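You operate a simulated robot arm through the tools that you are given. There is no shell and no other tool.

You run a simulated robot arm. Do the job below in one go: nothing can be reset, and whatever is moved stays where it is left.

TASK
The disc player is unplugged: plug it in and test the tray.
Fine: strip off first; the grey plug goes into the free socket, not the scorched one. Then strip on, tray out and back in.

It is judged by the outcome, as a careful person would: the job done as asked, and still so three seconds after it is handed in. It fails if anything else is knocked over, pushed out of place, dropped, spilled or broken.

THE ROBOT
A 7-joint arm with a three-finger gripper, fixed in place. Base frame: the origin is on the floor under the middle of its stand, x ahead of it, y to its left, z up; the work surface is at about z = 0.915. Units: m, rad, N and s.
With the tool pointing down near the work surface it reaches from about 0.14 to 0.88 m from the base axis. Its first joint turns from -2.897 to 2.897 rad. Payload 2.94 kg.
The tool frame sits at the grasp point between the pads (the TCP): z along the fingers, y along the line on which they close. The tips reach 0.03 m beyond it. The gripper opens to 0.132 m; its body begins 0.107 m behind the TCP.
Orientation is that of the tool frame in the base frame, as [roll, pitch, yaw] about the fixed x, y, z axes, in that order (R = Rz(yaw) Ry(pitch) Rx(roll)). With the fingers straight down and closing along the base's y, the tool's x points along the base's -x, its y along +y and its z along -z.

THE INTERFACE
- The arm moves only by the tool play_rows. Its arguments are lists of equal length, an entry for each row: "delta_pos": the shift along the base's x, y, z in m, a list of three; "dr": the turn, a rotation vector about the base's x, y, z in rad, a list of three. In form: {"delta_pos": [[dx, dy, dz], ...], "dr": [[wx, wy, wz], ...]}. A call has 1 to 20 rows; each row shifts and turns the commanded pose from where the row before left it. "grip" is the opening, from 0 (shut) to 1 (fully open), set as the call begins (left out, the last holds). Each row takes 0.2 s and may step no farther than 0.05 m and 0.15 rad from the row before; otherwise, or with a gripper value out of range, the whole call is refused. Where a pose cannot be reached the arm comes as near as it can. A force on the tool above 40 N (or 10 N above the force at the start of the call, whichever is more), or a blocked arm, ends the call early, and 0.2 s more pass. Each finger travels about 0.0374 m/s and halts on what it meets, pressing with about 39 N; the grip force reading is that of the motor and also rises with nothing between the fingers. The clock runs only during rows and for 0.2 s after the last one: add rows that do not move to give the fingers time. The reply holds the time, the measured pose of the TCP, the force on the tool along the base axes, the opening and the grip force, in the units named above and with some noise, with the torque about the TCP (base axes, N m) and any sound that the robot's microphone picked up.
- Cameras (640 x 400 px; columns grow to the right, rows downward): "scene" is fixed at [0.05, 0.501, 1.7145]; the picture's right is [-0.78, -0.63, 0.00], its down [-0.47, 0.58, -0.67] and it looks along [0.42, -0.52, -0.74] (base axes); focal length 326 px, centre (320, 200). "wrist" rides on the gripper at [0.072, 0.003, -0.144] in the tool frame; the picture's right is [-0.04, 1.00, 0.00], its down [-0.88, -0.04, -0.48] and it looks along [-0.48, -0.02, 0.88] (tool axes); focal length 256 px, centre (320, 200). There is no depth. A picture from a camera that has moved, and an enlarged one, comes with that camera's place and axes in the base frame and with its lens.
- grab_frame(camera): a new picture of that camera. The clock stands still meanwhile.
- lift_body(by): moves the trunk up (or, below 0, down) by that many m; the arm rides with it, the base frame stays. It gives what a move gives, with no picture.
- inspect(camera, box): a new picture of the part [left, top, right, bottom] of that camera's present view, enlarged. The clock stands still meanwhile.
- sign_off(): hands the job in; it is judged then, once.

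Nothing tells you positions but the pictures and the camera data. Unless the task says otherwise, let go and move clear before handing in.

The tools are called after ">>>" by a JSON object that holds its "method" and its "body". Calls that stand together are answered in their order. play_rows: Moves the arm, as the interface text tells. Its arguments: {"type":"object","properties":{"delta_pos":{"type":"array","items":{"type":"array","items":{"type":"number"}}},"dr":{"type":"array","items":{"type":"array","items":{"type":"number"}}},"grip":{"type":"number"}},"required":["delta_pos","dr"]} The other tools are called the same way: lift_body (by) moves the trunk up or down; grab_frame (camera) takes a picture; inspect (camera, box) takes an enlarged picture of a part of a camera's view; sign_off () hands the job in.

At the start:

```text
t: 0.0
position: [0.4936, 0.2677, 1.2284]
orientation: [-3.141, 0.001, -3.141]
wrist_force: [1.0, 0.3, -0.1]
moment: [0.03, 0.0, 0.04]
grip_width: 0.1322
finger_force: 0.1
trunk travel left (down, up): [-0.325, 0.215]
```

scene: 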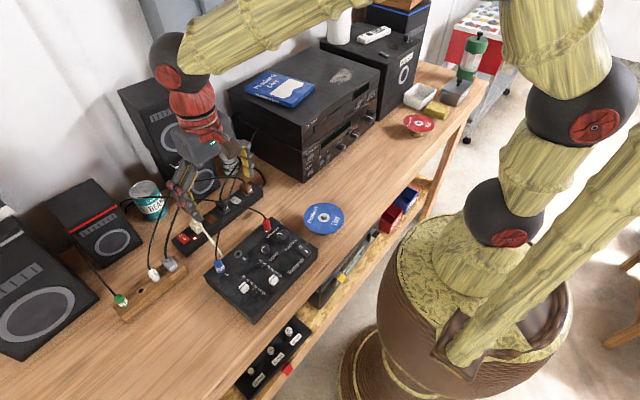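
wrist: 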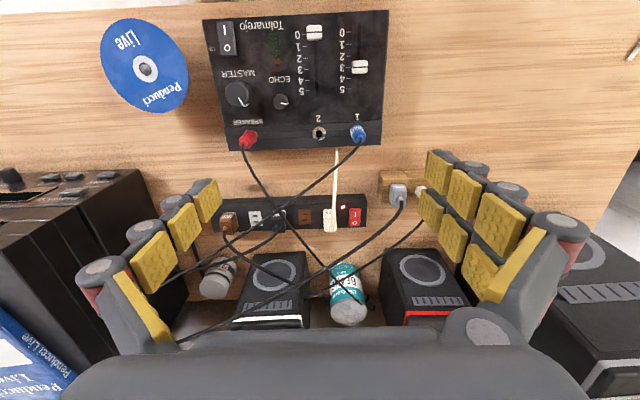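

I see a bench with a mixer, a power strip behind it with a red rocker switch, speakers, a stack of hi-fi units and a wooden block holding plugs. I'll look closer at everything before moving.

>>> {"method": "inspect", "body": {"camera": "wrist", "box": [200, 160, 440, 310]}}

>>> {"method": "inspect", "body": {"camera": "scene", "box": [90, 150, 290, 320]}}

>>> {"method": "inspect", "body": {"camera": "scene", "box": [220, 30, 400, 190]}}

>>> {"method": "inspect", "body": {"camera": "wrist", "box": [0, 140, 240, 400]}}

```text
2.67 times, centred on (320, 235) of wrist
camera zoom: at [0.4207, 0.2707, 1.3722], right [0.04, 1.0, 0.0], down [0.88, -0.04, 0.48], along [0.48, -0.02, -0.88], focal length 683 px, centre (320, 107)
```

zoom: 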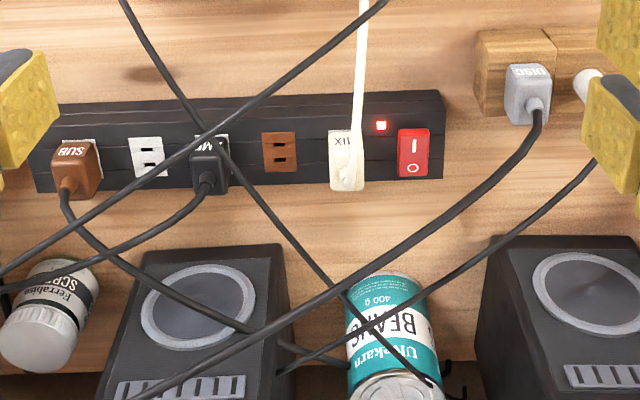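

```text
2.35 times, centred on (190, 235) of scene
camera zoom: at [0.05, 0.501, 1.7145], right [-0.78, -0.63, 0.0], down [-0.47, 0.58, -0.67], along [0.42, -0.52, -0.74], focal length 768 px, centre (626, 118)
```

zoom: 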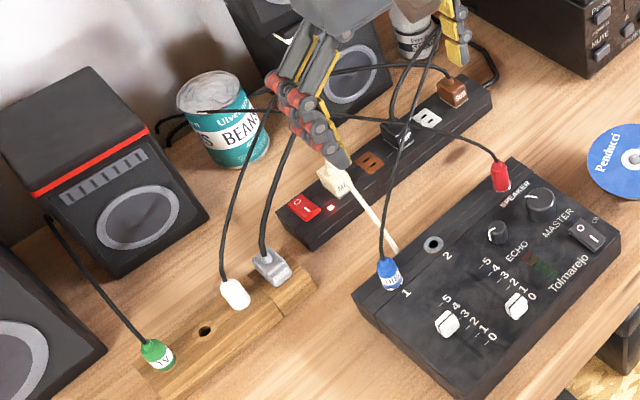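

```text
2.50 times, centred on (310, 110) of scene
camera zoom: at [0.05, 0.501, 1.7145], right [-0.78, -0.63, 0.0], down [-0.47, 0.58, -0.67], along [0.42, -0.52, -0.74], focal length 816 px, centre (345, 425)
```

zoom: 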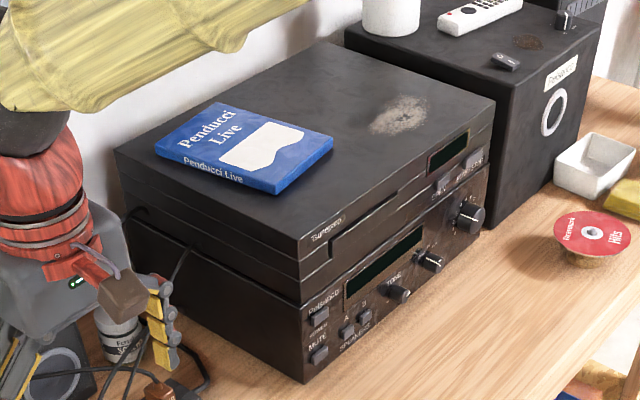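

```text
1.54 times, centred on (120, 270) of wrist
camera zoom: at [0.4207, 0.2707, 1.3722], right [0.04, 1.0, 0.0], down [0.88, -0.04, 0.48], along [0.48, -0.02, -0.88], focal length 394 px, centre (628, 92)
```

zoom: 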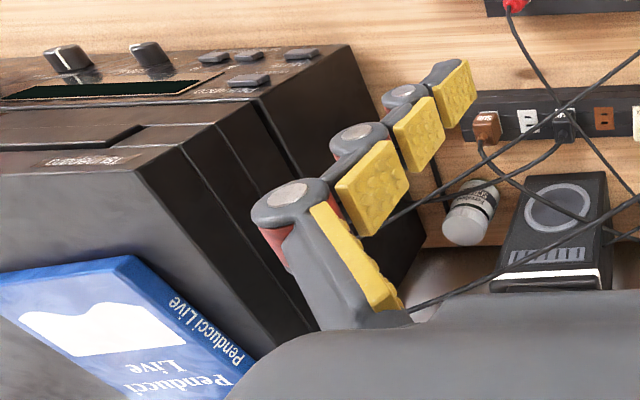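

The strip has two unoccupied sockets (one white, one brown-looking), and the grey DISC plug sits in a wooden holder. I'll zoom in further on the sockets, switch, holder and player front.

>>> {"method": "inspect", "body": {"camera": "wrist", "box": [210, 190, 310, 250]}}

>>> {"method": "inspect", "body": {"camera": "wrist", "box": [300, 170, 440, 250]}}

>>> {"method": "inspect", "body": {"camera": "scene", "box": [300, 70, 390, 180]}}

>>> {"method": "inspect", "body": {"camera": "scene", "box": [110, 230, 210, 320]}}

>>> {"method": "inspect", "body": {"camera": "scene", "box": [150, 100, 280, 260]}}

```text
6.40 times, centred on (260, 220) of wrist
camera zoom: at [0.4207, 0.2707, 1.3722], right [0.04, 1.0, 0.0], down [0.88, -0.04, 0.48], along [0.48, -0.02, -0.88], focal length 1638 px, centre (704, 72)
```

zoom: 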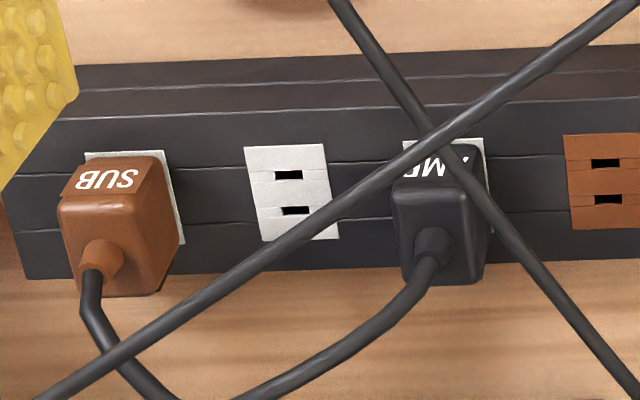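

```text
4.57 times, centred on (370, 210) of wrist
camera zoom: at [0.4207, 0.2707, 1.3722], right [0.04, 1.0, 0.0], down [0.88, -0.04, 0.48], along [0.48, -0.02, -0.88], focal length 1170 px, centre (91, 154)
```

zoom: 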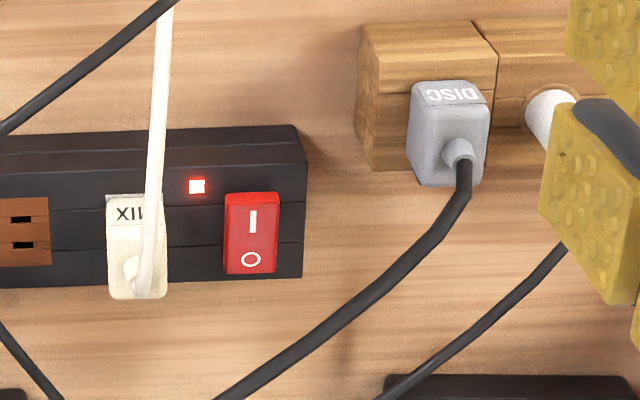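

```text
3.64 times, centred on (345, 125) of scene
camera zoom: at [0.05, 0.501, 1.7145], right [-0.78, -0.63, 0.0], down [-0.47, 0.58, -0.67], along [0.42, -0.52, -0.74], focal length 1187 px, centre (229, 473)
```

zoom: 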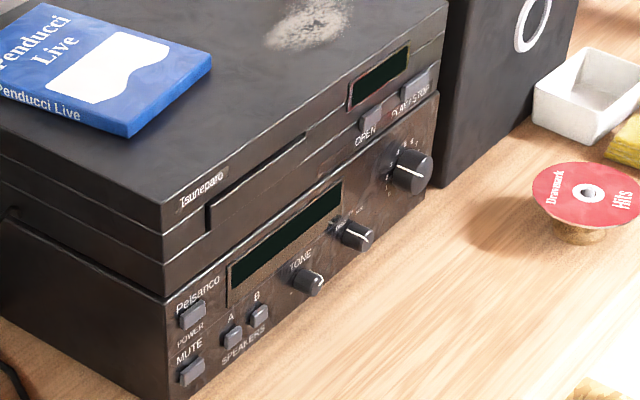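

```text
4.44 times, centred on (160, 275) of scene
camera zoom: at [0.05, 0.501, 1.7145], right [-0.78, -0.63, 0.0], down [-0.47, 0.58, -0.67], along [0.42, -0.52, -0.74], focal length 1450 px, centre (1031, -133)
```

zoom: 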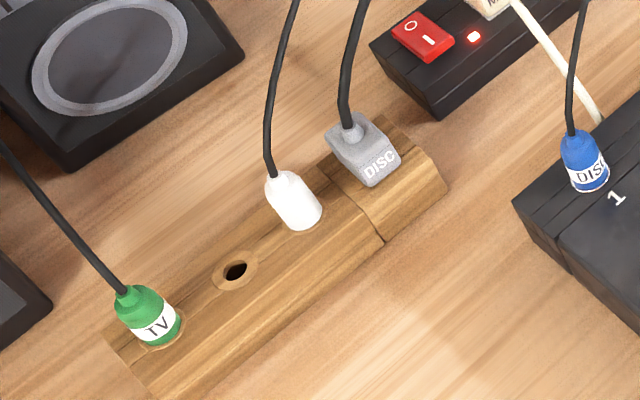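

```text
2.50 times, centred on (215, 180) of scene
camera zoom: at [0.05, 0.501, 1.7145], right [-0.78, -0.63, 0.0], down [-0.47, 0.58, -0.67], along [0.42, -0.52, -0.74], focal length 816 px, centre (582, 250)
```

zoom: 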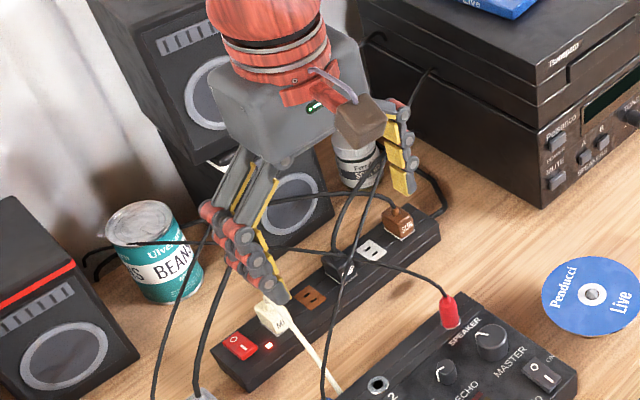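

The white socket looks clean and free and the brown-stained one is the scorched one; the strip is lit (on) with "O" on the far side of the rocker. I'll shut the gripper up here in free air to see what the fingertips look like.

>>> {"method": "play_rows", "body": {"delta_pos": [[0, 0, 0], [0, 0, 0], [0, 0, 0], [0, 0, 0], [0, 0, 0], [0, 0, 0], [0, 0, 0], [0, 0, 0], [0, 0, 0], [0, 0, 0], [0, 0, 0]], "dr": [[0, 0, 0], [0, 0, 0], [0, 0, 0], [0, 0, 0], [0, 0, 0], [0, 0, 0], [0, 0, 0], [0, 0, 0], [0, 0, 0], [0, 0, 0], [0, 0, 0]], "grip": 0}}

```text
t: 2.4
position: [0.4939, 0.2675, 1.2286]
orientation: [-3.141, 0.0, -3.141]
wrist_force: [-0.1, -0.1, 0.0]
moment: [0.0, 0.01, 0.03]
grip_width: 0.0
finger_force: 28.7
trunk travel left (down, up): [-0.325, 0.215]
```

>>> {"method": "grab_frame", "body": {"camera": "wrist"}}

>>> {"method": "grab_frame", "body": {"camera": "scene"}}

>>> {"method": "inspect", "body": {"camera": "scene", "box": [140, 90, 280, 240]}}

>>> {"method": "inspect", "body": {"camera": "wrist", "box": [220, 120, 440, 330]}}

```text
taken
camera wrist: at [0.4207, 0.2707, 1.3722], right [0.04, 1.0, 0.0], down [0.88, -0.04, 0.48], along [0.48, -0.02, -0.88], focal length 256 px, centre (320, 200)
```

wrist: 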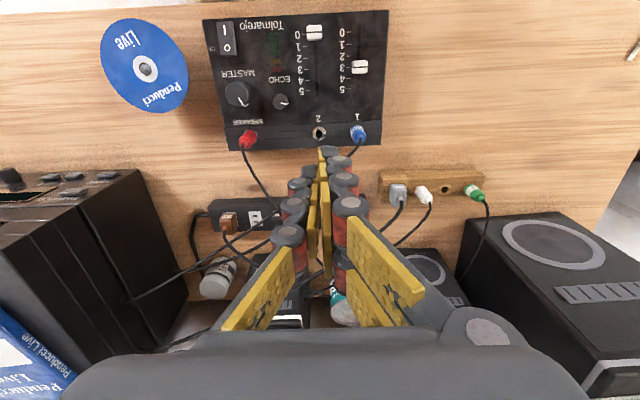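

```text
taken
```

scene: 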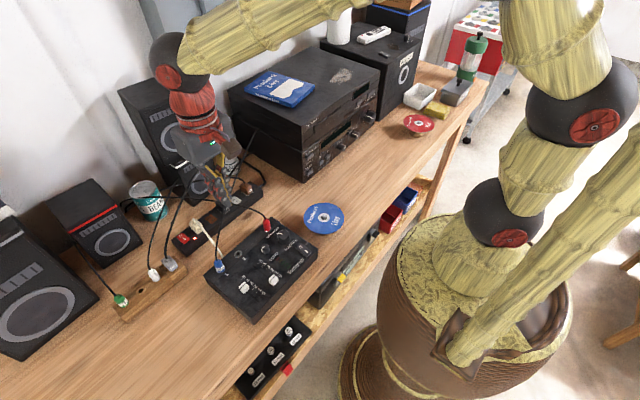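

```text
2.67 times, centred on (210, 165) of scene
camera zoom: at [0.05, 0.501, 1.7145], right [-0.78, -0.63, 0.0], down [-0.47, 0.58, -0.67], along [0.42, -0.52, -0.74], focal length 870 px, centre (613, 293)
```

zoom: 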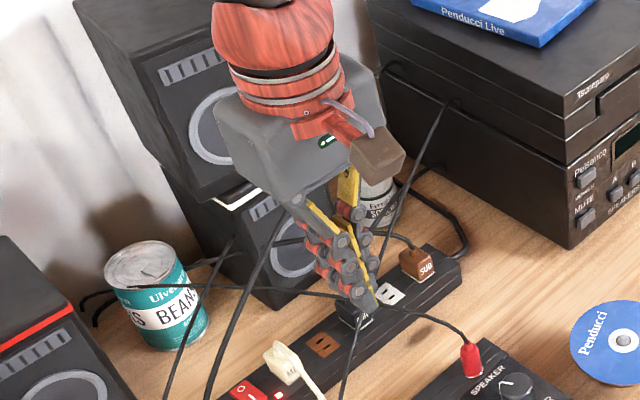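

```text
1.90 times, centred on (330, 225) of wrist
camera zoom: at [0.4207, 0.2707, 1.3722], right [0.04, 1.0, 0.0], down [0.88, -0.04, 0.48], along [0.48, -0.02, -0.88], focal length 488 px, centre (301, 152)
```

zoom: 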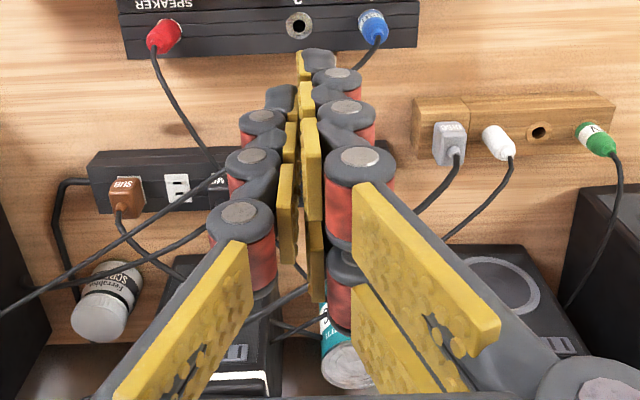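

The shut fingers form a slim tip about 0.03 m beyond the TCP. I'll move lower and nearer the strip for a closer look at sockets, switch and holder.

>>> {"method": "play_rows", "body": {"delta_pos": [[0.019, -0.017, -0.022], [0.019, -0.017, -0.022], [0.019, -0.017, -0.022], [0.019, -0.017, -0.022], [0, 0, 0], [0, 0, 0]], "dr": [[0, 0, 0], [0, 0, 0], [0, 0, 0], [0, 0, 0], [0, 0, 0], [0, 0, 0]]}}

>>> {"method": "grab_frame", "body": {"camera": "wrist"}}

>>> {"method": "inspect", "body": {"camera": "wrist", "box": [320, 130, 540, 270]}}

>>> {"method": "inspect", "body": {"camera": "scene", "box": [140, 130, 280, 280]}}

```text
t: 3.8
position: [0.568, 0.1999, 1.1396]
orientation: [3.141, 0.0, -3.141]
wrist_force: [0.0, -0.3, 0.2]
moment: [0.01, 0.0, 0.03]
grip_width: 0.0
finger_force: 28.7
trunk travel left (down, up): [-0.325, 0.215]
```

```text
taken
camera wrist: at [0.4952, 0.2027, 1.2837], right [0.04, 1.0, 0.0], down [0.88, -0.04, 0.48], along [0.47, -0.02, -0.88], focal length 256 px, centre (320, 200)
```

wrist: 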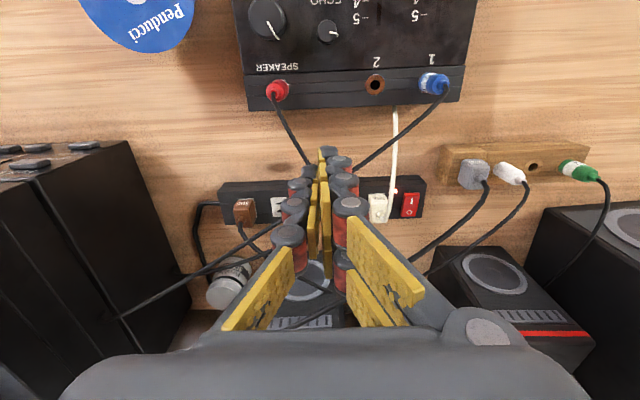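

```text
2.86 times, centred on (430, 200) of wrist
camera zoom: at [0.4952, 0.2027, 1.2837], right [0.04, 1.0, 0.0], down [0.88, -0.04, 0.48], along [0.47, -0.02, -0.88], focal length 731 px, centre (6, 200)
```

zoom: 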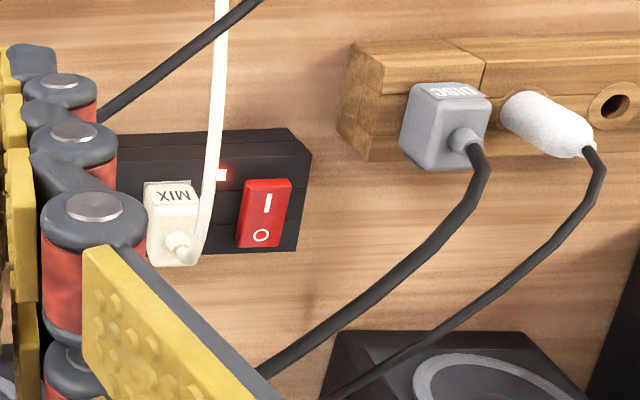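

```text
2.67 times, centred on (210, 205) of scene
camera zoom: at [0.05, 0.501, 1.7145], right [-0.78, -0.63, 0.0], down [-0.47, 0.58, -0.67], along [0.42, -0.52, -0.74], focal length 870 px, centre (613, 187)
```

zoom: 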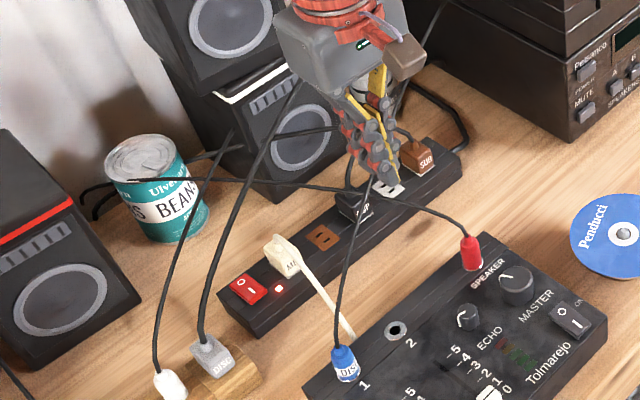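

The switch sits at about (0.687, 0.327, 0.955), with the O half at x≈0.70. I'll move the shut fingertips above the O half first and check from the scene camera before descending.

>>> {"method": "play_rows", "body": {"delta_pos": [[0.03, 0.026, 0], [0.03, 0.026, 0], [0.03, 0.026, 0], [0.03, 0.026, 0], [0.03, 0.026, 0], [0, 0, -0.03], [0, 0, -0.03], [0, 0, 0], [0, 0, 0]], "dr": [[0, 0, 0], [0, 0, 0], [0, 0, 0], [0, 0, 0], [0, 0, 0], [0, 0, 0], [0, 0, 0], [0, 0, 0], [0, 0, 0]]}}

>>> {"method": "grab_frame", "body": {"camera": "wrist"}}

>>> {"method": "inspect", "body": {"camera": "scene", "box": [130, 150, 250, 270]}}

```text
t: 5.8
position: [0.7188, 0.3289, 1.0791]
orientation: [3.141, 0.0, 3.141]
wrist_force: [0.2, 0.1, -0.2]
moment: [0.03, -0.01, -0.02]
grip_width: 0.0
finger_force: 28.8
trunk travel left (down, up): [-0.325, 0.215]
```

```text
taken
camera wrist: at [0.6469, 0.3328, 1.2234], right [0.04, 1.0, 0.0], down [0.88, -0.04, 0.48], along [0.48, -0.02, -0.88], focal length 256 px, centre (320, 200)
```

wrist: 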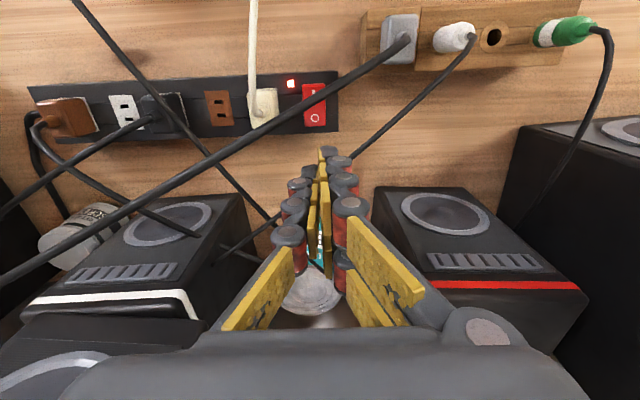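

```text
3.33 times, centred on (190, 210) of scene
camera zoom: at [0.05, 0.501, 1.7145], right [-0.78, -0.63, 0.0], down [-0.47, 0.58, -0.67], along [0.42, -0.52, -0.74], focal length 1088 px, centre (753, 167)
```

zoom: 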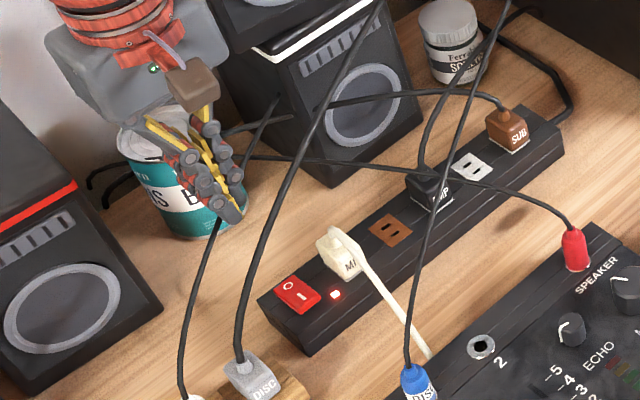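

The near fingertip is over the O half to within a few mm; I'll shift slightly in y and descend in small steps.

>>> {"method": "play_rows", "body": {"delta_pos": [[0, -0.006, -0.02], [0, 0, -0.02], [0, 0, -0.02], [0, 0, -0.01], [0, 0, 0]], "dr": [[0, 0, 0], [0, 0, 0], [0, 0, 0], [0, 0, 0], [0, 0, 0]]}}

>>> {"method": "inspect", "body": {"camera": "wrist", "box": [220, 60, 420, 180]}}

>>> {"method": "inspect", "body": {"camera": "scene", "box": [130, 180, 230, 270]}}

```text
t: 7.0
position: [0.7195, 0.3233, 1.0096]
orientation: [-3.141, 0.0, -3.141]
wrist_force: [0.4, -0.5, -0.1]
moment: [0.01, 0.02, 0.01]
grip_width: 0.0001
finger_force: 27.9
trunk travel left (down, up): [-0.325, 0.215]
```

```text
3.20 times, centred on (320, 120) of wrist
camera zoom: at [0.6469, 0.3266, 1.1542], right [0.04, 1.0, 0.0], down [0.88, -0.04, 0.48], along [0.48, -0.02, -0.88], focal length 819 px, centre (320, 456)
```

zoom: 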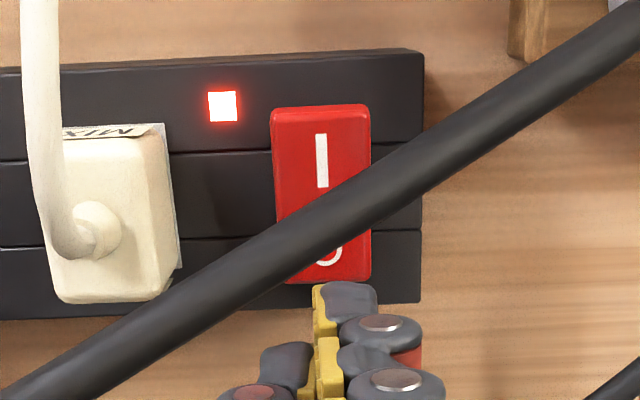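

```text
4.44 times, centred on (180, 225) of scene
camera zoom: at [0.05, 0.501, 1.7145], right [-0.78, -0.63, 0.0], down [-0.47, 0.58, -0.67], along [0.42, -0.52, -0.74], focal length 1450 px, centre (942, 89)
```

zoom: 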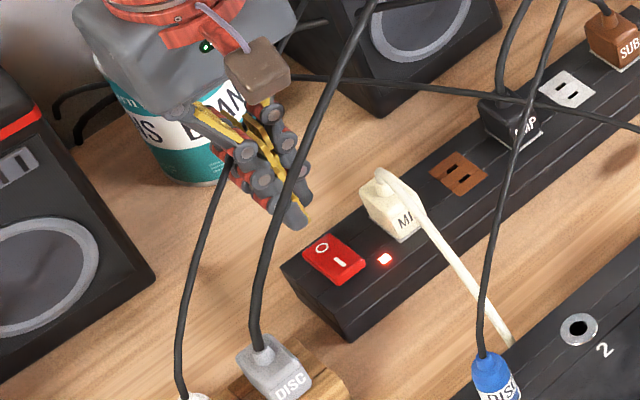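

Tip is slightly too far back and to the right; correcting by a few mm and pressing down gently.

>>> {"method": "play_rows", "body": {"delta_pos": [[-0.008, -0.004, 0], [0, 0, -0.005], [0, 0, -0.005], [0, 0, -0.005], [0, 0, -0.003], [0, 0, -0.003], [0, 0, -0.003]], "dr": [[0, 0, 0], [0, 0, 0], [0, 0, 0], [0, 0, 0], [0, 0, 0], [0, 0, 0], [0, 0, 0]]}}

>>> {"method": "inspect", "body": {"camera": "wrist", "box": [220, 60, 420, 180]}}

>>> {"method": "inspect", "body": {"camera": "scene", "box": [130, 180, 230, 270]}}

```text
t: 8.6
position: [0.7114, 0.3199, 0.9871]
orientation: [-3.142, 0.001, 3.14]
wrist_force: [-1.5, -0.3, 5.0]
moment: [0.01, 0.11, -0.02]
grip_width: 0.0
finger_force: 28.5
trunk travel left (down, up): [-0.325, 0.215]
```

```text
3.20 times, centred on (320, 120) of wrist
camera zoom: at [0.6388, 0.3224, 1.1311], right [0.04, 1.0, 0.0], down [0.88, -0.04, 0.48], along [0.48, -0.02, -0.88], focal length 819 px, centre (320, 456)
```

zoom: 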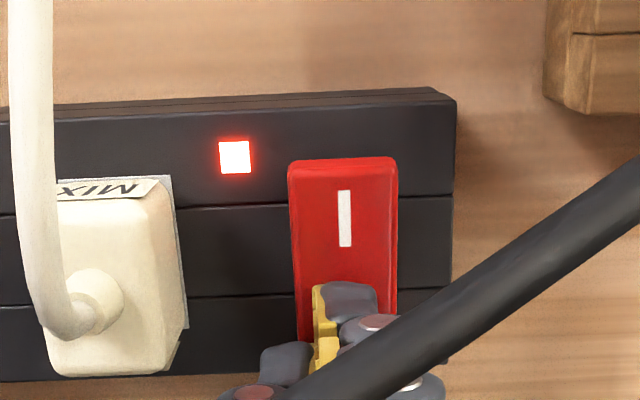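

```text
4.44 times, centred on (180, 225) of scene
camera zoom: at [0.05, 0.501, 1.7145], right [-0.78, -0.63, 0.0], down [-0.47, 0.58, -0.67], along [0.42, -0.52, -0.74], focal length 1450 px, centre (942, 89)
```

zoom: 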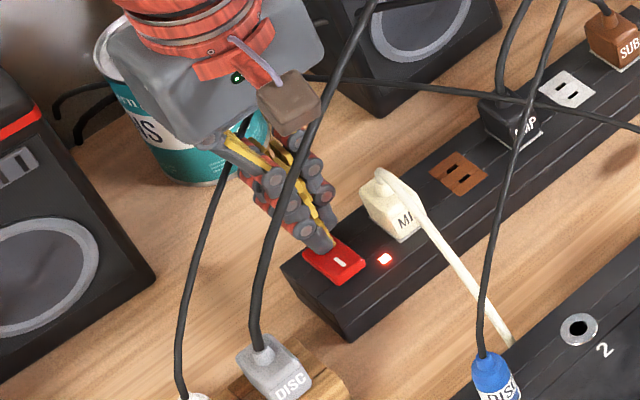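

Contact is made on the O half at about 5 N. I'll press a little further until it clicks.

>>> {"method": "play_rows", "body": {"delta_pos": [[0, 0, -0.002], [0, 0, -0.002], [0, 0, -0.002], [0, 0, 0]], "dr": [[0, 0, 0], [0, 0, 0], [0, 0, 0], [0, 0, 0]]}}

>>> {"method": "inspect", "body": {"camera": "wrist", "box": [220, 60, 420, 180]}}

```text
t: 9.6
position: [0.7151, 0.3217, 0.9867]
orientation: [3.137, 0.009, -3.141]
wrist_force: [-0.4, -1.0, 10.7]
moment: [-0.01, 0.22, -0.06]
grip_width: 0.0
finger_force: 28.5
trunk travel left (down, up): [-0.325, 0.215]
stopped in row 4: the force on the tool passed its limit at 41 N (the readings are from after the stop); the commanded pose is now the measured one
```

```text
3.20 times, centred on (320, 120) of wrist
camera zoom: at [0.6407, 0.3236, 1.1301], right [0.04, 1.0, 0.0], down [0.87, -0.04, 0.48], along [0.48, -0.02, -0.88], focal length 819 px, centre (320, 456)
```

zoom: 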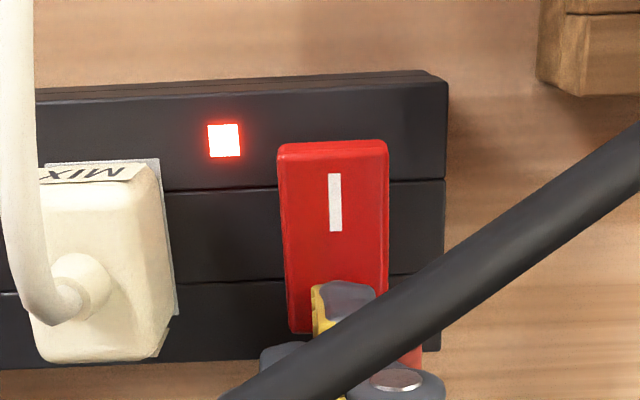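

The force limit tripped but the LED is still lit — likely a neighbouring fingertip bottomed on the strip. I'll lift and look.

>>> {"method": "play_rows", "body": {"delta_pos": [[0, 0, 0.015], [0, 0, 0.02], [0, 0, 0]], "dr": [[0, 0, 0], [0, 0, 0], [0, 0, 0]]}}

>>> {"method": "inspect", "body": {"camera": "wrist", "box": [220, 40, 420, 160]}}

>>> {"method": "inspect", "body": {"camera": "scene", "box": [170, 200, 230, 250]}}

```text
t: 10.4
position: [0.7145, 0.3211, 1.0189]
orientation: [3.139, 0.006, 3.14]
wrist_force: [-1.0, -0.4, -0.5]
moment: [0.0, -0.01, 0.02]
grip_width: 0.0
finger_force: 28.1
trunk travel left (down, up): [-0.325, 0.215]
```

```text
3.20 times, centred on (320, 100) of wrist
camera zoom: at [0.6397, 0.3237, 1.1625], right [0.04, 1.0, 0.0], down [0.88, -0.04, 0.48], along [0.48, -0.02, -0.88], focal length 819 px, centre (320, 520)
```

zoom: 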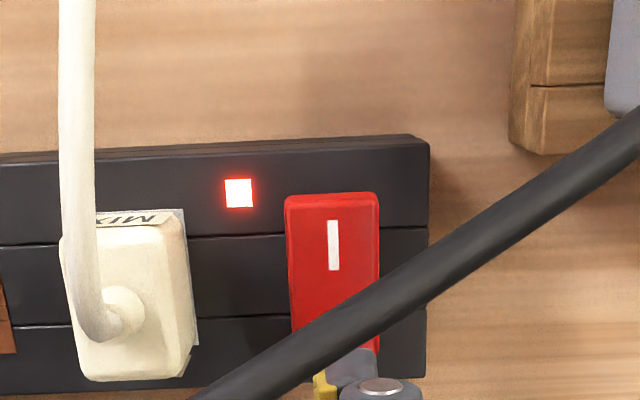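

```text
8.00 times, centred on (200, 225) of scene
camera zoom: at [0.05, 0.501, 1.7145], right [-0.78, -0.63, 0.0], down [-0.47, 0.58, -0.67], along [0.42, -0.52, -0.74], focal length 2611 px, centre (1280, 0)
```

zoom: 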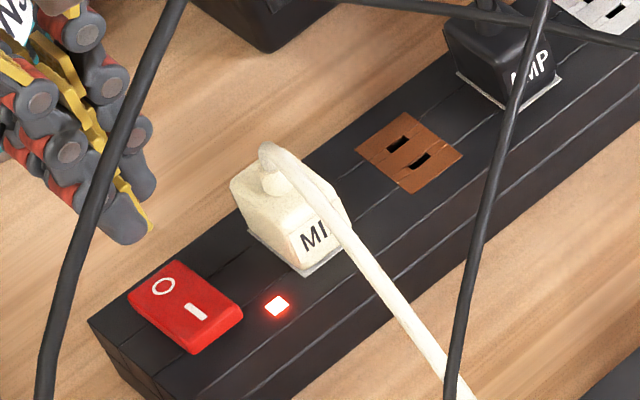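

The switch hasn't flipped. I'll zoom tightly on the rocker to judge which way it's tilted.

>>> {"method": "inspect", "body": {"camera": "scene", "box": [178, 226, 210, 250]}}

>>> {"method": "play_rows", "body": {"delta_pos": [[-0.04, 0.02, 0.03], [-0.04, 0.02, 0.03], [-0.04, 0.02, 0.0], [-0.03, 0.02, 0.0], [0, 0.02, 0], [0, 0.0, 0]], "dr": [[0, 0, 0], [0, 0, 0], [0, 0, 0], [0, 0, 0], [0, 0, 0], [0, 0, 0]]}}

>>> {"method": "grab_frame", "body": {"camera": "wrist"}}

>>> {"method": "inspect", "body": {"camera": "wrist", "box": [200, 150, 320, 240]}}

```text
16.00 times, centred on (194, 238) of scene
camera zoom: at [0.05, 0.501, 1.7145], right [-0.78, -0.63, 0.0], down [-0.47, 0.58, -0.67], along [0.42, -0.52, -0.74], focal length 5221 px, centre (2336, -408)
```

zoom: 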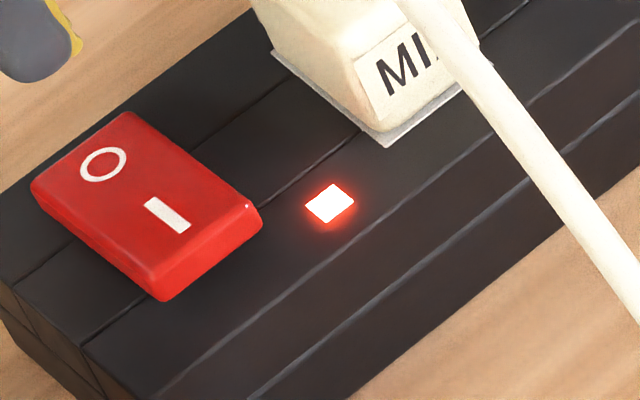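

```text
refused: row 1 steps farther than a row can; nothing moved
```

```text
taken
camera wrist: at [0.6397, 0.3237, 1.1625], right [0.04, 1.0, 0.0], down [0.88, -0.04, 0.48], along [0.48, -0.02, -0.88], focal length 256 px, centre (320, 200)
```

wrist: 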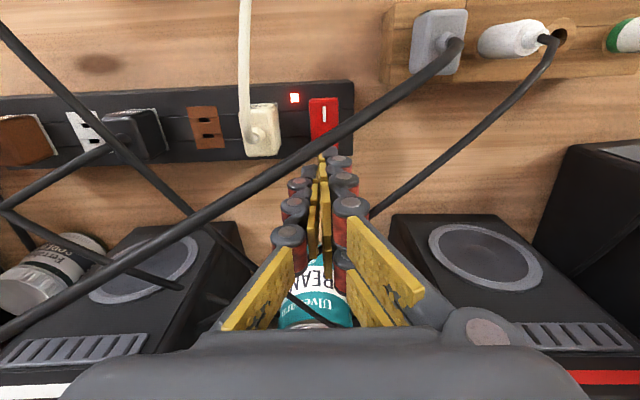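

```text
4.44 times, centred on (260, 195) of wrist
camera zoom: at [0.6397, 0.3237, 1.1625], right [0.04, 1.0, 0.0], down [0.88, -0.04, 0.48], along [0.48, -0.02, -0.88], focal length 1138 px, centre (587, 222)
```

zoom: 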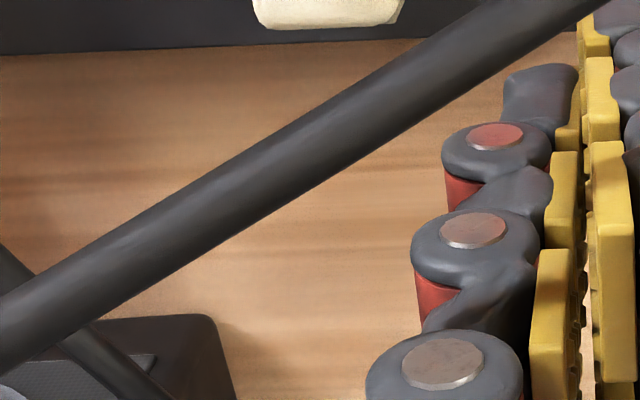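

The rocker now looks tilted with the O end down and I end raised, yet the LED still glows. I'll back off for an unobstructed view before deciding anything.

>>> {"method": "play_rows", "body": {"delta_pos": [[-0.03, 0.02, 0.03], [-0.03, 0.02, 0.03], [-0.03, 0.02, 0.0], [-0.03, 0.02, 0.0], [-0.03, 0.02, 0], [0, 0.0, 0]], "dr": [[0, 0, 0], [0, 0, 0], [0, 0, 0], [0, 0, 0], [0, 0, 0], [0, 0, 0]]}}

>>> {"method": "grab_frame", "body": {"camera": "wrist"}}

>>> {"method": "inspect", "body": {"camera": "wrist", "box": [180, 160, 290, 250]}}

>>> {"method": "inspect", "body": {"camera": "scene", "box": [178, 226, 210, 250]}}

>>> {"method": "inspect", "body": {"camera": "scene", "box": [200, 200, 330, 320]}}

```text
t: 11.8
position: [0.5637, 0.4203, 1.08]
orientation: [3.14, 0.003, -3.141]
wrist_force: [0.2, 0.0, 0.1]
moment: [0.01, 0.0, 0.02]
grip_width: 0.0
finger_force: 28.5
trunk travel left (down, up): [-0.325, 0.215]
```

```text
taken
camera wrist: at [0.4903, 0.4233, 1.2235], right [0.04, 1.0, 0.0], down [0.88, -0.04, 0.48], along [0.48, -0.02, -0.88], focal length 256 px, centre (320, 200)
```

wrist: 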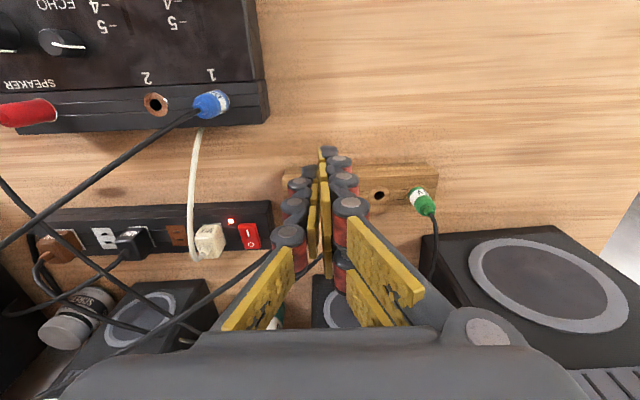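

```text
4.44 times, centred on (235, 205) of wrist
camera zoom: at [0.4903, 0.4233, 1.2235], right [0.04, 1.0, 0.0], down [0.88, -0.04, 0.48], along [0.48, -0.02, -0.88], focal length 1138 px, centre (698, 178)
```

zoom: 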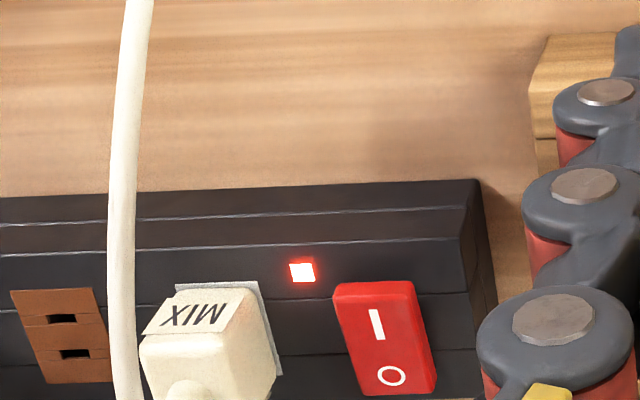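

```text
16.00 times, centred on (194, 238) of scene
camera zoom: at [0.05, 0.501, 1.7145], right [-0.78, -0.63, 0.0], down [-0.47, 0.58, -0.67], along [0.42, -0.52, -0.74], focal length 5221 px, centre (2336, -408)
```

zoom: 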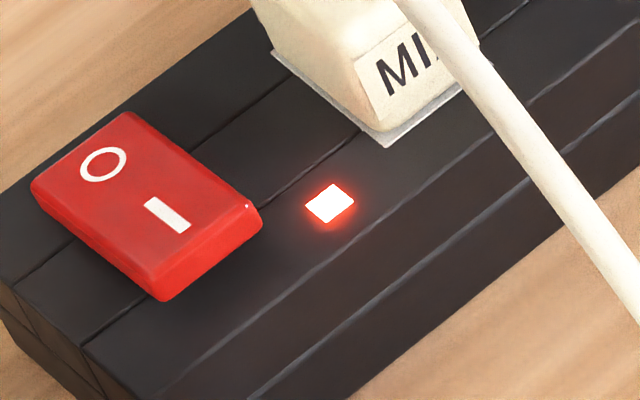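

```text
3.33 times, centred on (265, 260) of scene
camera zoom: at [0.05, 0.501, 1.7145], right [-0.78, -0.63, 0.0], down [-0.47, 0.58, -0.67], along [0.42, -0.52, -0.74], focal length 1088 px, centre (503, 0)
```

zoom: 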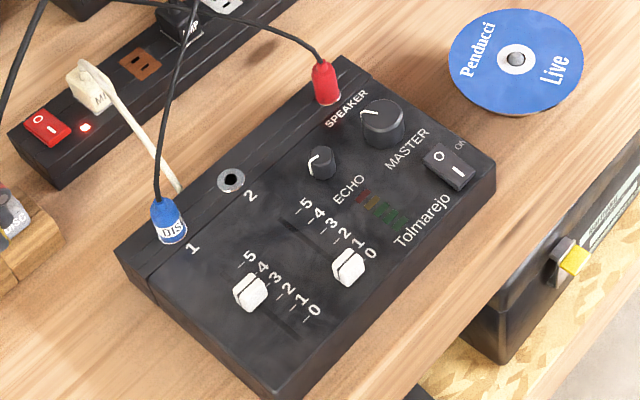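

The rocker's I end is the raised half, so pressing O couldn't move it; the only half that can travel is the raised one, and the LED will tell me the state. I'll go round and position the tip over the raised I end.

>>> {"method": "play_rows", "body": {"delta_pos": [[0, -0.025, 0], [0, -0.025, 0], [0, -0.025, 0], [0, -0.025, 0], [0.023, 0, 0], [0.023, 0, 0], [0.023, 0, 0], [0.023, 0, 0], [0, 0, -0.03], [0, 0, -0.03], [0, 0, 0]], "dr": [[0, 0, 0], [0, 0, 0], [0, 0, 0], [0, 0, 0], [0, 0, 0], [0, 0, 0], [0, 0, 0], [0, 0, 0], [0, 0, 0], [0, 0, 0], [0, 0, 0]]}}

>>> {"method": "inspect", "body": {"camera": "scene", "box": [160, 200, 230, 260]}}

>>> {"method": "inspect", "body": {"camera": "wrist", "box": [220, 60, 420, 220]}}

```text
t: 14.2
position: [0.6564, 0.3219, 1.0205]
orientation: [3.138, 0.007, 3.14]
wrist_force: [0.2, 0.1, 0.5]
moment: [0.01, -0.03, 0.03]
grip_width: 0.0
finger_force: 28.1
trunk travel left (down, up): [-0.325, 0.215]
```

```text
6.67 times, centred on (195, 230) of scene
camera zoom: at [0.05, 0.501, 1.7145], right [-0.78, -0.63, 0.0], down [-0.47, 0.58, -0.67], along [0.42, -0.52, -0.74], focal length 2176 px, centre (1153, 0)
```

zoom: 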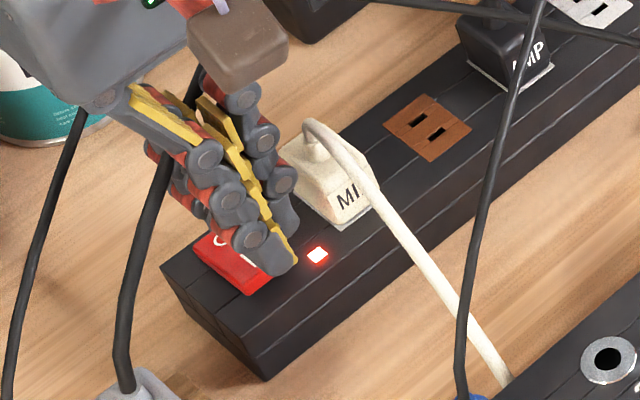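

```text
2.50 times, centred on (320, 140) of wrist
camera zoom: at [0.5825, 0.3241, 1.1632], right [0.04, 1.0, 0.0], down [0.88, -0.04, 0.48], along [0.48, -0.02, -0.88], focal length 640 px, centre (320, 350)
```

zoom: 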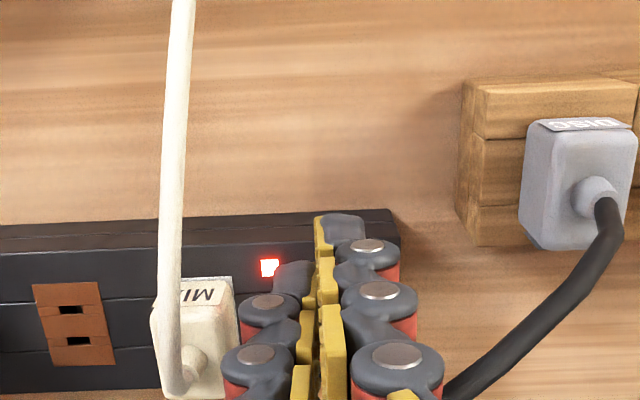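

Aligned over the I end; nudging 4 mm each way for clearance from the MIX plug, then descending gently.

>>> {"method": "play_rows", "body": {"delta_pos": [[-0.004, 0.004, 0], [0, 0, -0.01], [0, 0, -0.01], [0, 0, -0.004], [0, 0, -0.003], [0, 0, -0.003], [0, 0, 0]], "dr": [[0, 0, 0], [0, 0, 0], [0, 0, 0], [0, 0, 0], [0, 0, 0], [0, 0, 0], [0, 0, 0]]}}

>>> {"method": "inspect", "body": {"camera": "scene", "box": [160, 200, 230, 260]}}

```text
t: 15.8
position: [0.6501, 0.3245, 0.9882]
orientation: [3.138, 0.006, 3.141]
wrist_force: [-0.9, 0.4, 0.5]
moment: [0.01, 0.02, 0.03]
grip_width: 0.0
finger_force: 28.5
trunk travel left (down, up): [-0.325, 0.215]
```

```text
6.67 times, centred on (195, 230) of scene
camera zoom: at [0.05, 0.501, 1.7145], right [-0.78, -0.63, 0.0], down [-0.47, 0.58, -0.67], along [0.42, -0.52, -0.74], focal length 2176 px, centre (1153, 0)
```

zoom: 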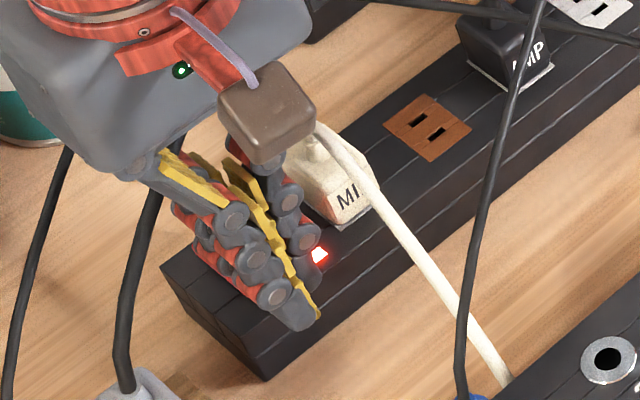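

No contact yet at tip height ≈0.958; continuing in 2 mm steps.

>>> {"method": "play_rows", "body": {"delta_pos": [[0, 0, -0.002], [0, 0, -0.002], [0, 0, -0.002], [0, 0, 0]], "dr": [[0, 0, 0], [0, 0, 0], [0, 0, 0], [0, 0, 0]]}}

>>> {"method": "inspect", "body": {"camera": "wrist", "box": [220, 60, 420, 220]}}

>>> {"method": "inspect", "body": {"camera": "scene", "box": [160, 200, 230, 260]}}

```text
t: 16.8
position: [0.6525, 0.3252, 0.9858]
orientation: [3.136, 0.01, -3.14]
wrist_force: [-2.1, -2.5, 18.2]
moment: [0.04, -0.38, -0.12]
grip_width: 0.0
finger_force: 28.7
trunk travel left (down, up): [-0.325, 0.215]
```

```text
2.50 times, centred on (320, 140) of wrist
camera zoom: at [0.5776, 0.3273, 1.1291], right [0.04, 1.0, 0.01], down [0.87, -0.04, 0.48], along [0.48, -0.02, -0.87], focal length 640 px, centre (320, 350)
```

zoom: 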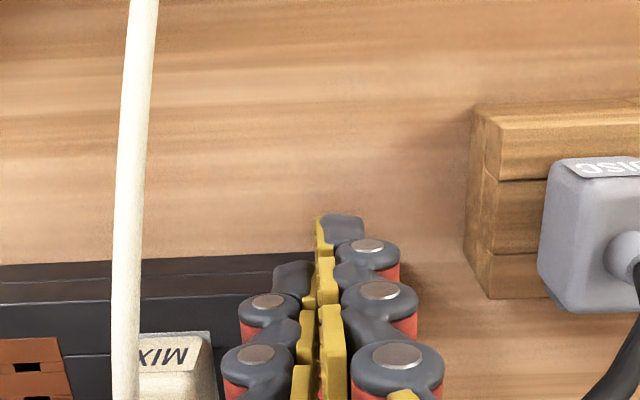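

```text
6.67 times, centred on (195, 230) of scene
camera zoom: at [0.05, 0.501, 1.7145], right [-0.78, -0.63, 0.0], down [-0.47, 0.58, -0.67], along [0.42, -0.52, -0.74], focal length 2176 px, centre (1153, 0)
```

zoom: 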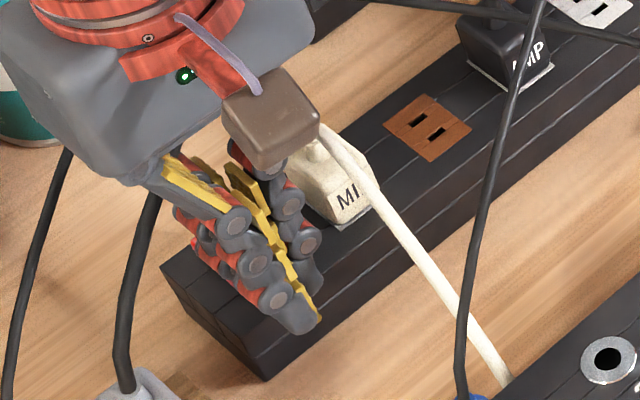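

The LED glow has vanished from view. I'll lift straight up and look at the rocker and LED.

>>> {"method": "play_rows", "body": {"delta_pos": [[0, 0, 0.02], [0, 0, 0.03], [-0.03, 0.0, 0.03], [-0.03, 0.0, 0.0], [-0.03, 0, 0], [0, 0, 0]], "dr": [[0, 0, 0], [0, 0, 0], [0, 0, 0], [0, 0, 0], [0, 0, 0], [0, 0, 0]]}}

>>> {"method": "inspect", "body": {"camera": "scene", "box": [170, 218, 218, 254]}}

>>> {"method": "grab_frame", "body": {"camera": "wrist"}}

```text
t: 18.2
position: [0.5606, 0.3244, 1.0613]
orientation: [3.139, 0.005, -3.141]
wrist_force: [-0.2, 0.2, -0.1]
moment: [-0.02, 0.04, 0.02]
grip_width: 0.0
finger_force: 28.8
trunk travel left (down, up): [-0.325, 0.215]
```

```text
11.11 times, centred on (194, 236) of scene
camera zoom: at [0.05, 0.501, 1.7145], right [-0.78, -0.63, 0.0], down [-0.47, 0.58, -0.67], along [0.42, -0.52, -0.74], focal length 3626 px, centre (1720, -200)
```

zoom: 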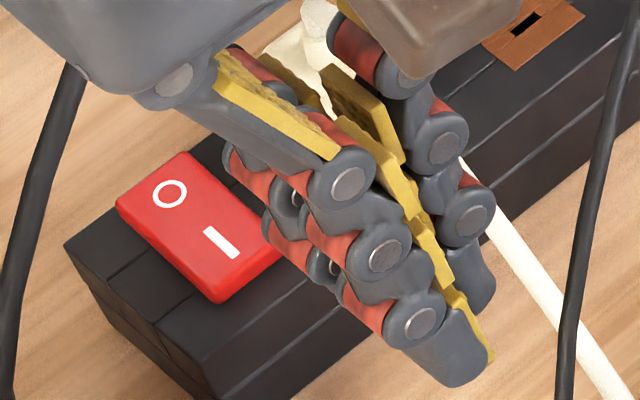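

```text
taken
camera wrist: at [0.487, 0.3269, 1.2045], right [0.04, 1.0, 0.0], down [0.88, -0.04, 0.48], along [0.48, -0.02, -0.88], focal length 256 px, centre (320, 200)
```

wrist: 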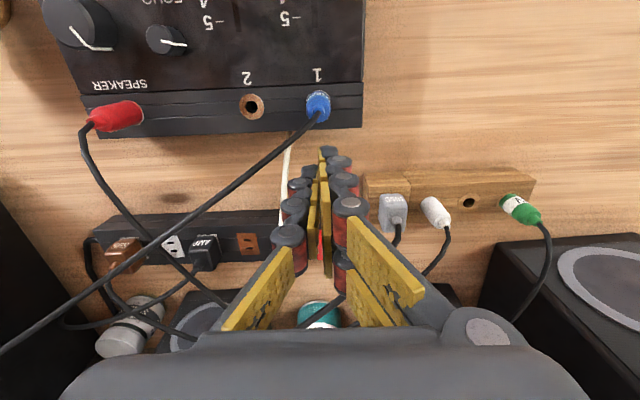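

The rocker has flipped (O end now raised). I'll move the hand aside to confirm the LED is dark and study the DISC plug.

>>> {"method": "play_rows", "body": {"delta_pos": [[-0.02, -0.03, 0.02], [-0.02, -0.03, 0.02], [0, -0.04, 0.0], [0, -0.04, 0.0], [0, 0, 0]], "dr": [[0, 0, 0], [0, 0, 0], [0, 0, 0], [0, 0, 0], [0, 0, 0]], "grip": 0.6}}

>>> {"method": "inspect", "body": {"camera": "scene", "box": [150, 200, 250, 280]}}

>>> {"method": "grab_frame", "body": {"camera": "wrist"}}

>>> {"method": "inspect", "body": {"camera": "wrist", "box": [380, 140, 500, 230]}}

```text
t: 19.4
position: [0.5211, 0.1834, 1.1034]
orientation: [3.14, 0.005, -3.141]
wrist_force: [-0.1, -0.1, -0.7]
moment: [0.0, 0.05, 0.01]
grip_width: 0.0792
finger_force: 0.1
trunk travel left (down, up): [-0.325, 0.215]
```

```text
5.00 times, centred on (200, 240) of scene
camera zoom: at [0.05, 0.501, 1.7145], right [-0.78, -0.63, 0.0], down [-0.47, 0.58, -0.67], along [0.42, -0.52, -0.74], focal length 1632 px, centre (920, 0)
```

zoom: 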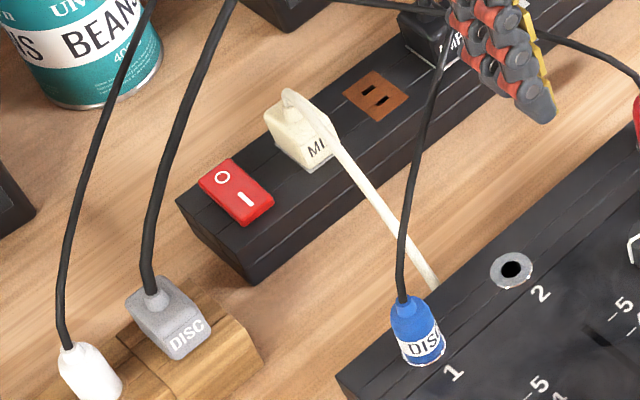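

```text
taken
camera wrist: at [0.4485, 0.1868, 1.2468], right [0.04, 1.0, 0.0], down [0.88, -0.04, 0.48], along [0.48, -0.02, -0.88], focal length 256 px, centre (320, 200)
```

wrist: 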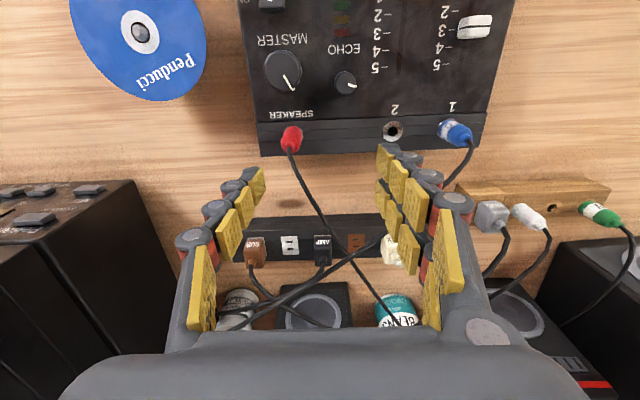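

```text
4.44 times, centred on (440, 185) of wrist
camera zoom: at [0.4485, 0.1868, 1.2468], right [0.04, 1.0, 0.0], down [0.88, -0.04, 0.48], along [0.48, -0.02, -0.88], focal length 1138 px, centre (-213, 267)
```

zoom: 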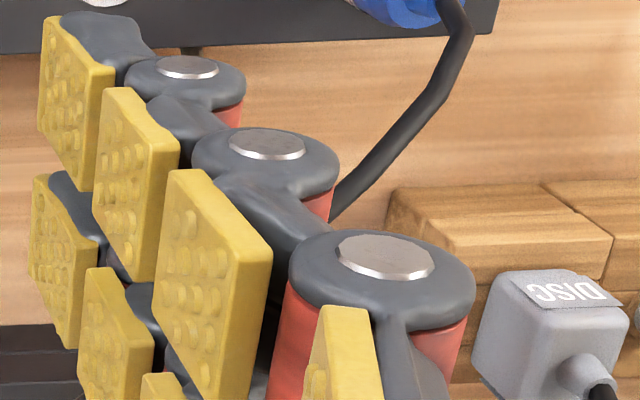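

The LED is dark: strip is off. Now I'll measure the free socket between SUB and AMP from this view, and the plug in its holder.

>>> {"method": "inspect", "body": {"camera": "wrist", "box": [236, 205, 346, 275]}}

>>> {"method": "inspect", "body": {"camera": "scene", "box": [150, 250, 198, 286]}}

>>> {"method": "inspect", "body": {"camera": "scene", "box": [218, 172, 274, 214]}}

```text
5.71 times, centred on (291, 240) of wrist
camera zoom: at [0.4485, 0.1868, 1.2468], right [0.04, 1.0, 0.0], down [0.88, -0.04, 0.48], along [0.48, -0.02, -0.88], focal length 1463 px, centre (486, -29)
```

zoom: 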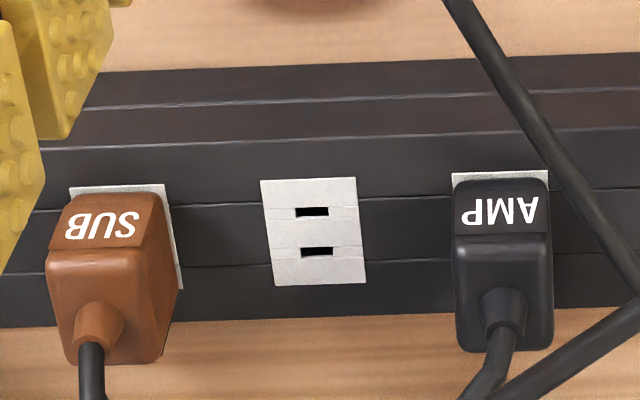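

```text
11.11 times, centred on (174, 268) of scene
camera zoom: at [0.05, 0.501, 1.7145], right [-0.78, -0.63, 0.0], down [-0.47, 0.58, -0.67], along [0.42, -0.52, -0.74], focal length 3626 px, centre (1942, -556)
```

zoom: 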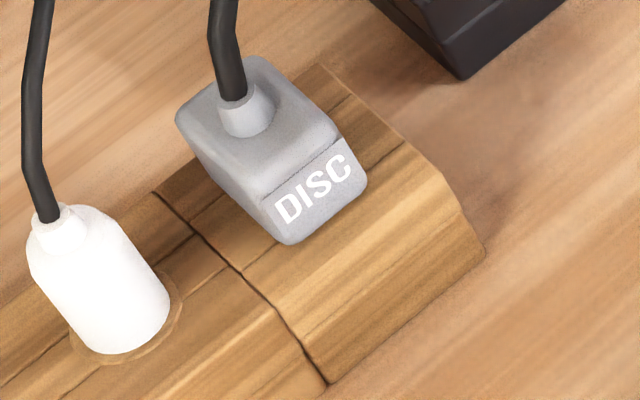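

```text
9.52 times, centred on (246, 193) of scene
camera zoom: at [0.05, 0.501, 1.7145], right [-0.78, -0.63, 0.0], down [-0.47, 0.58, -0.67], along [0.42, -0.52, -0.74], focal length 3108 px, centre (1025, 267)
```

zoom: 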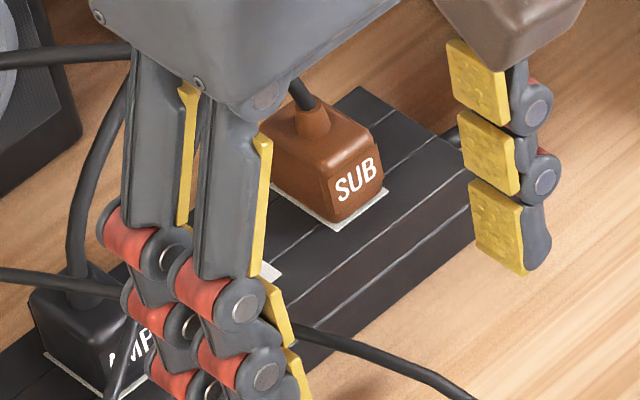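

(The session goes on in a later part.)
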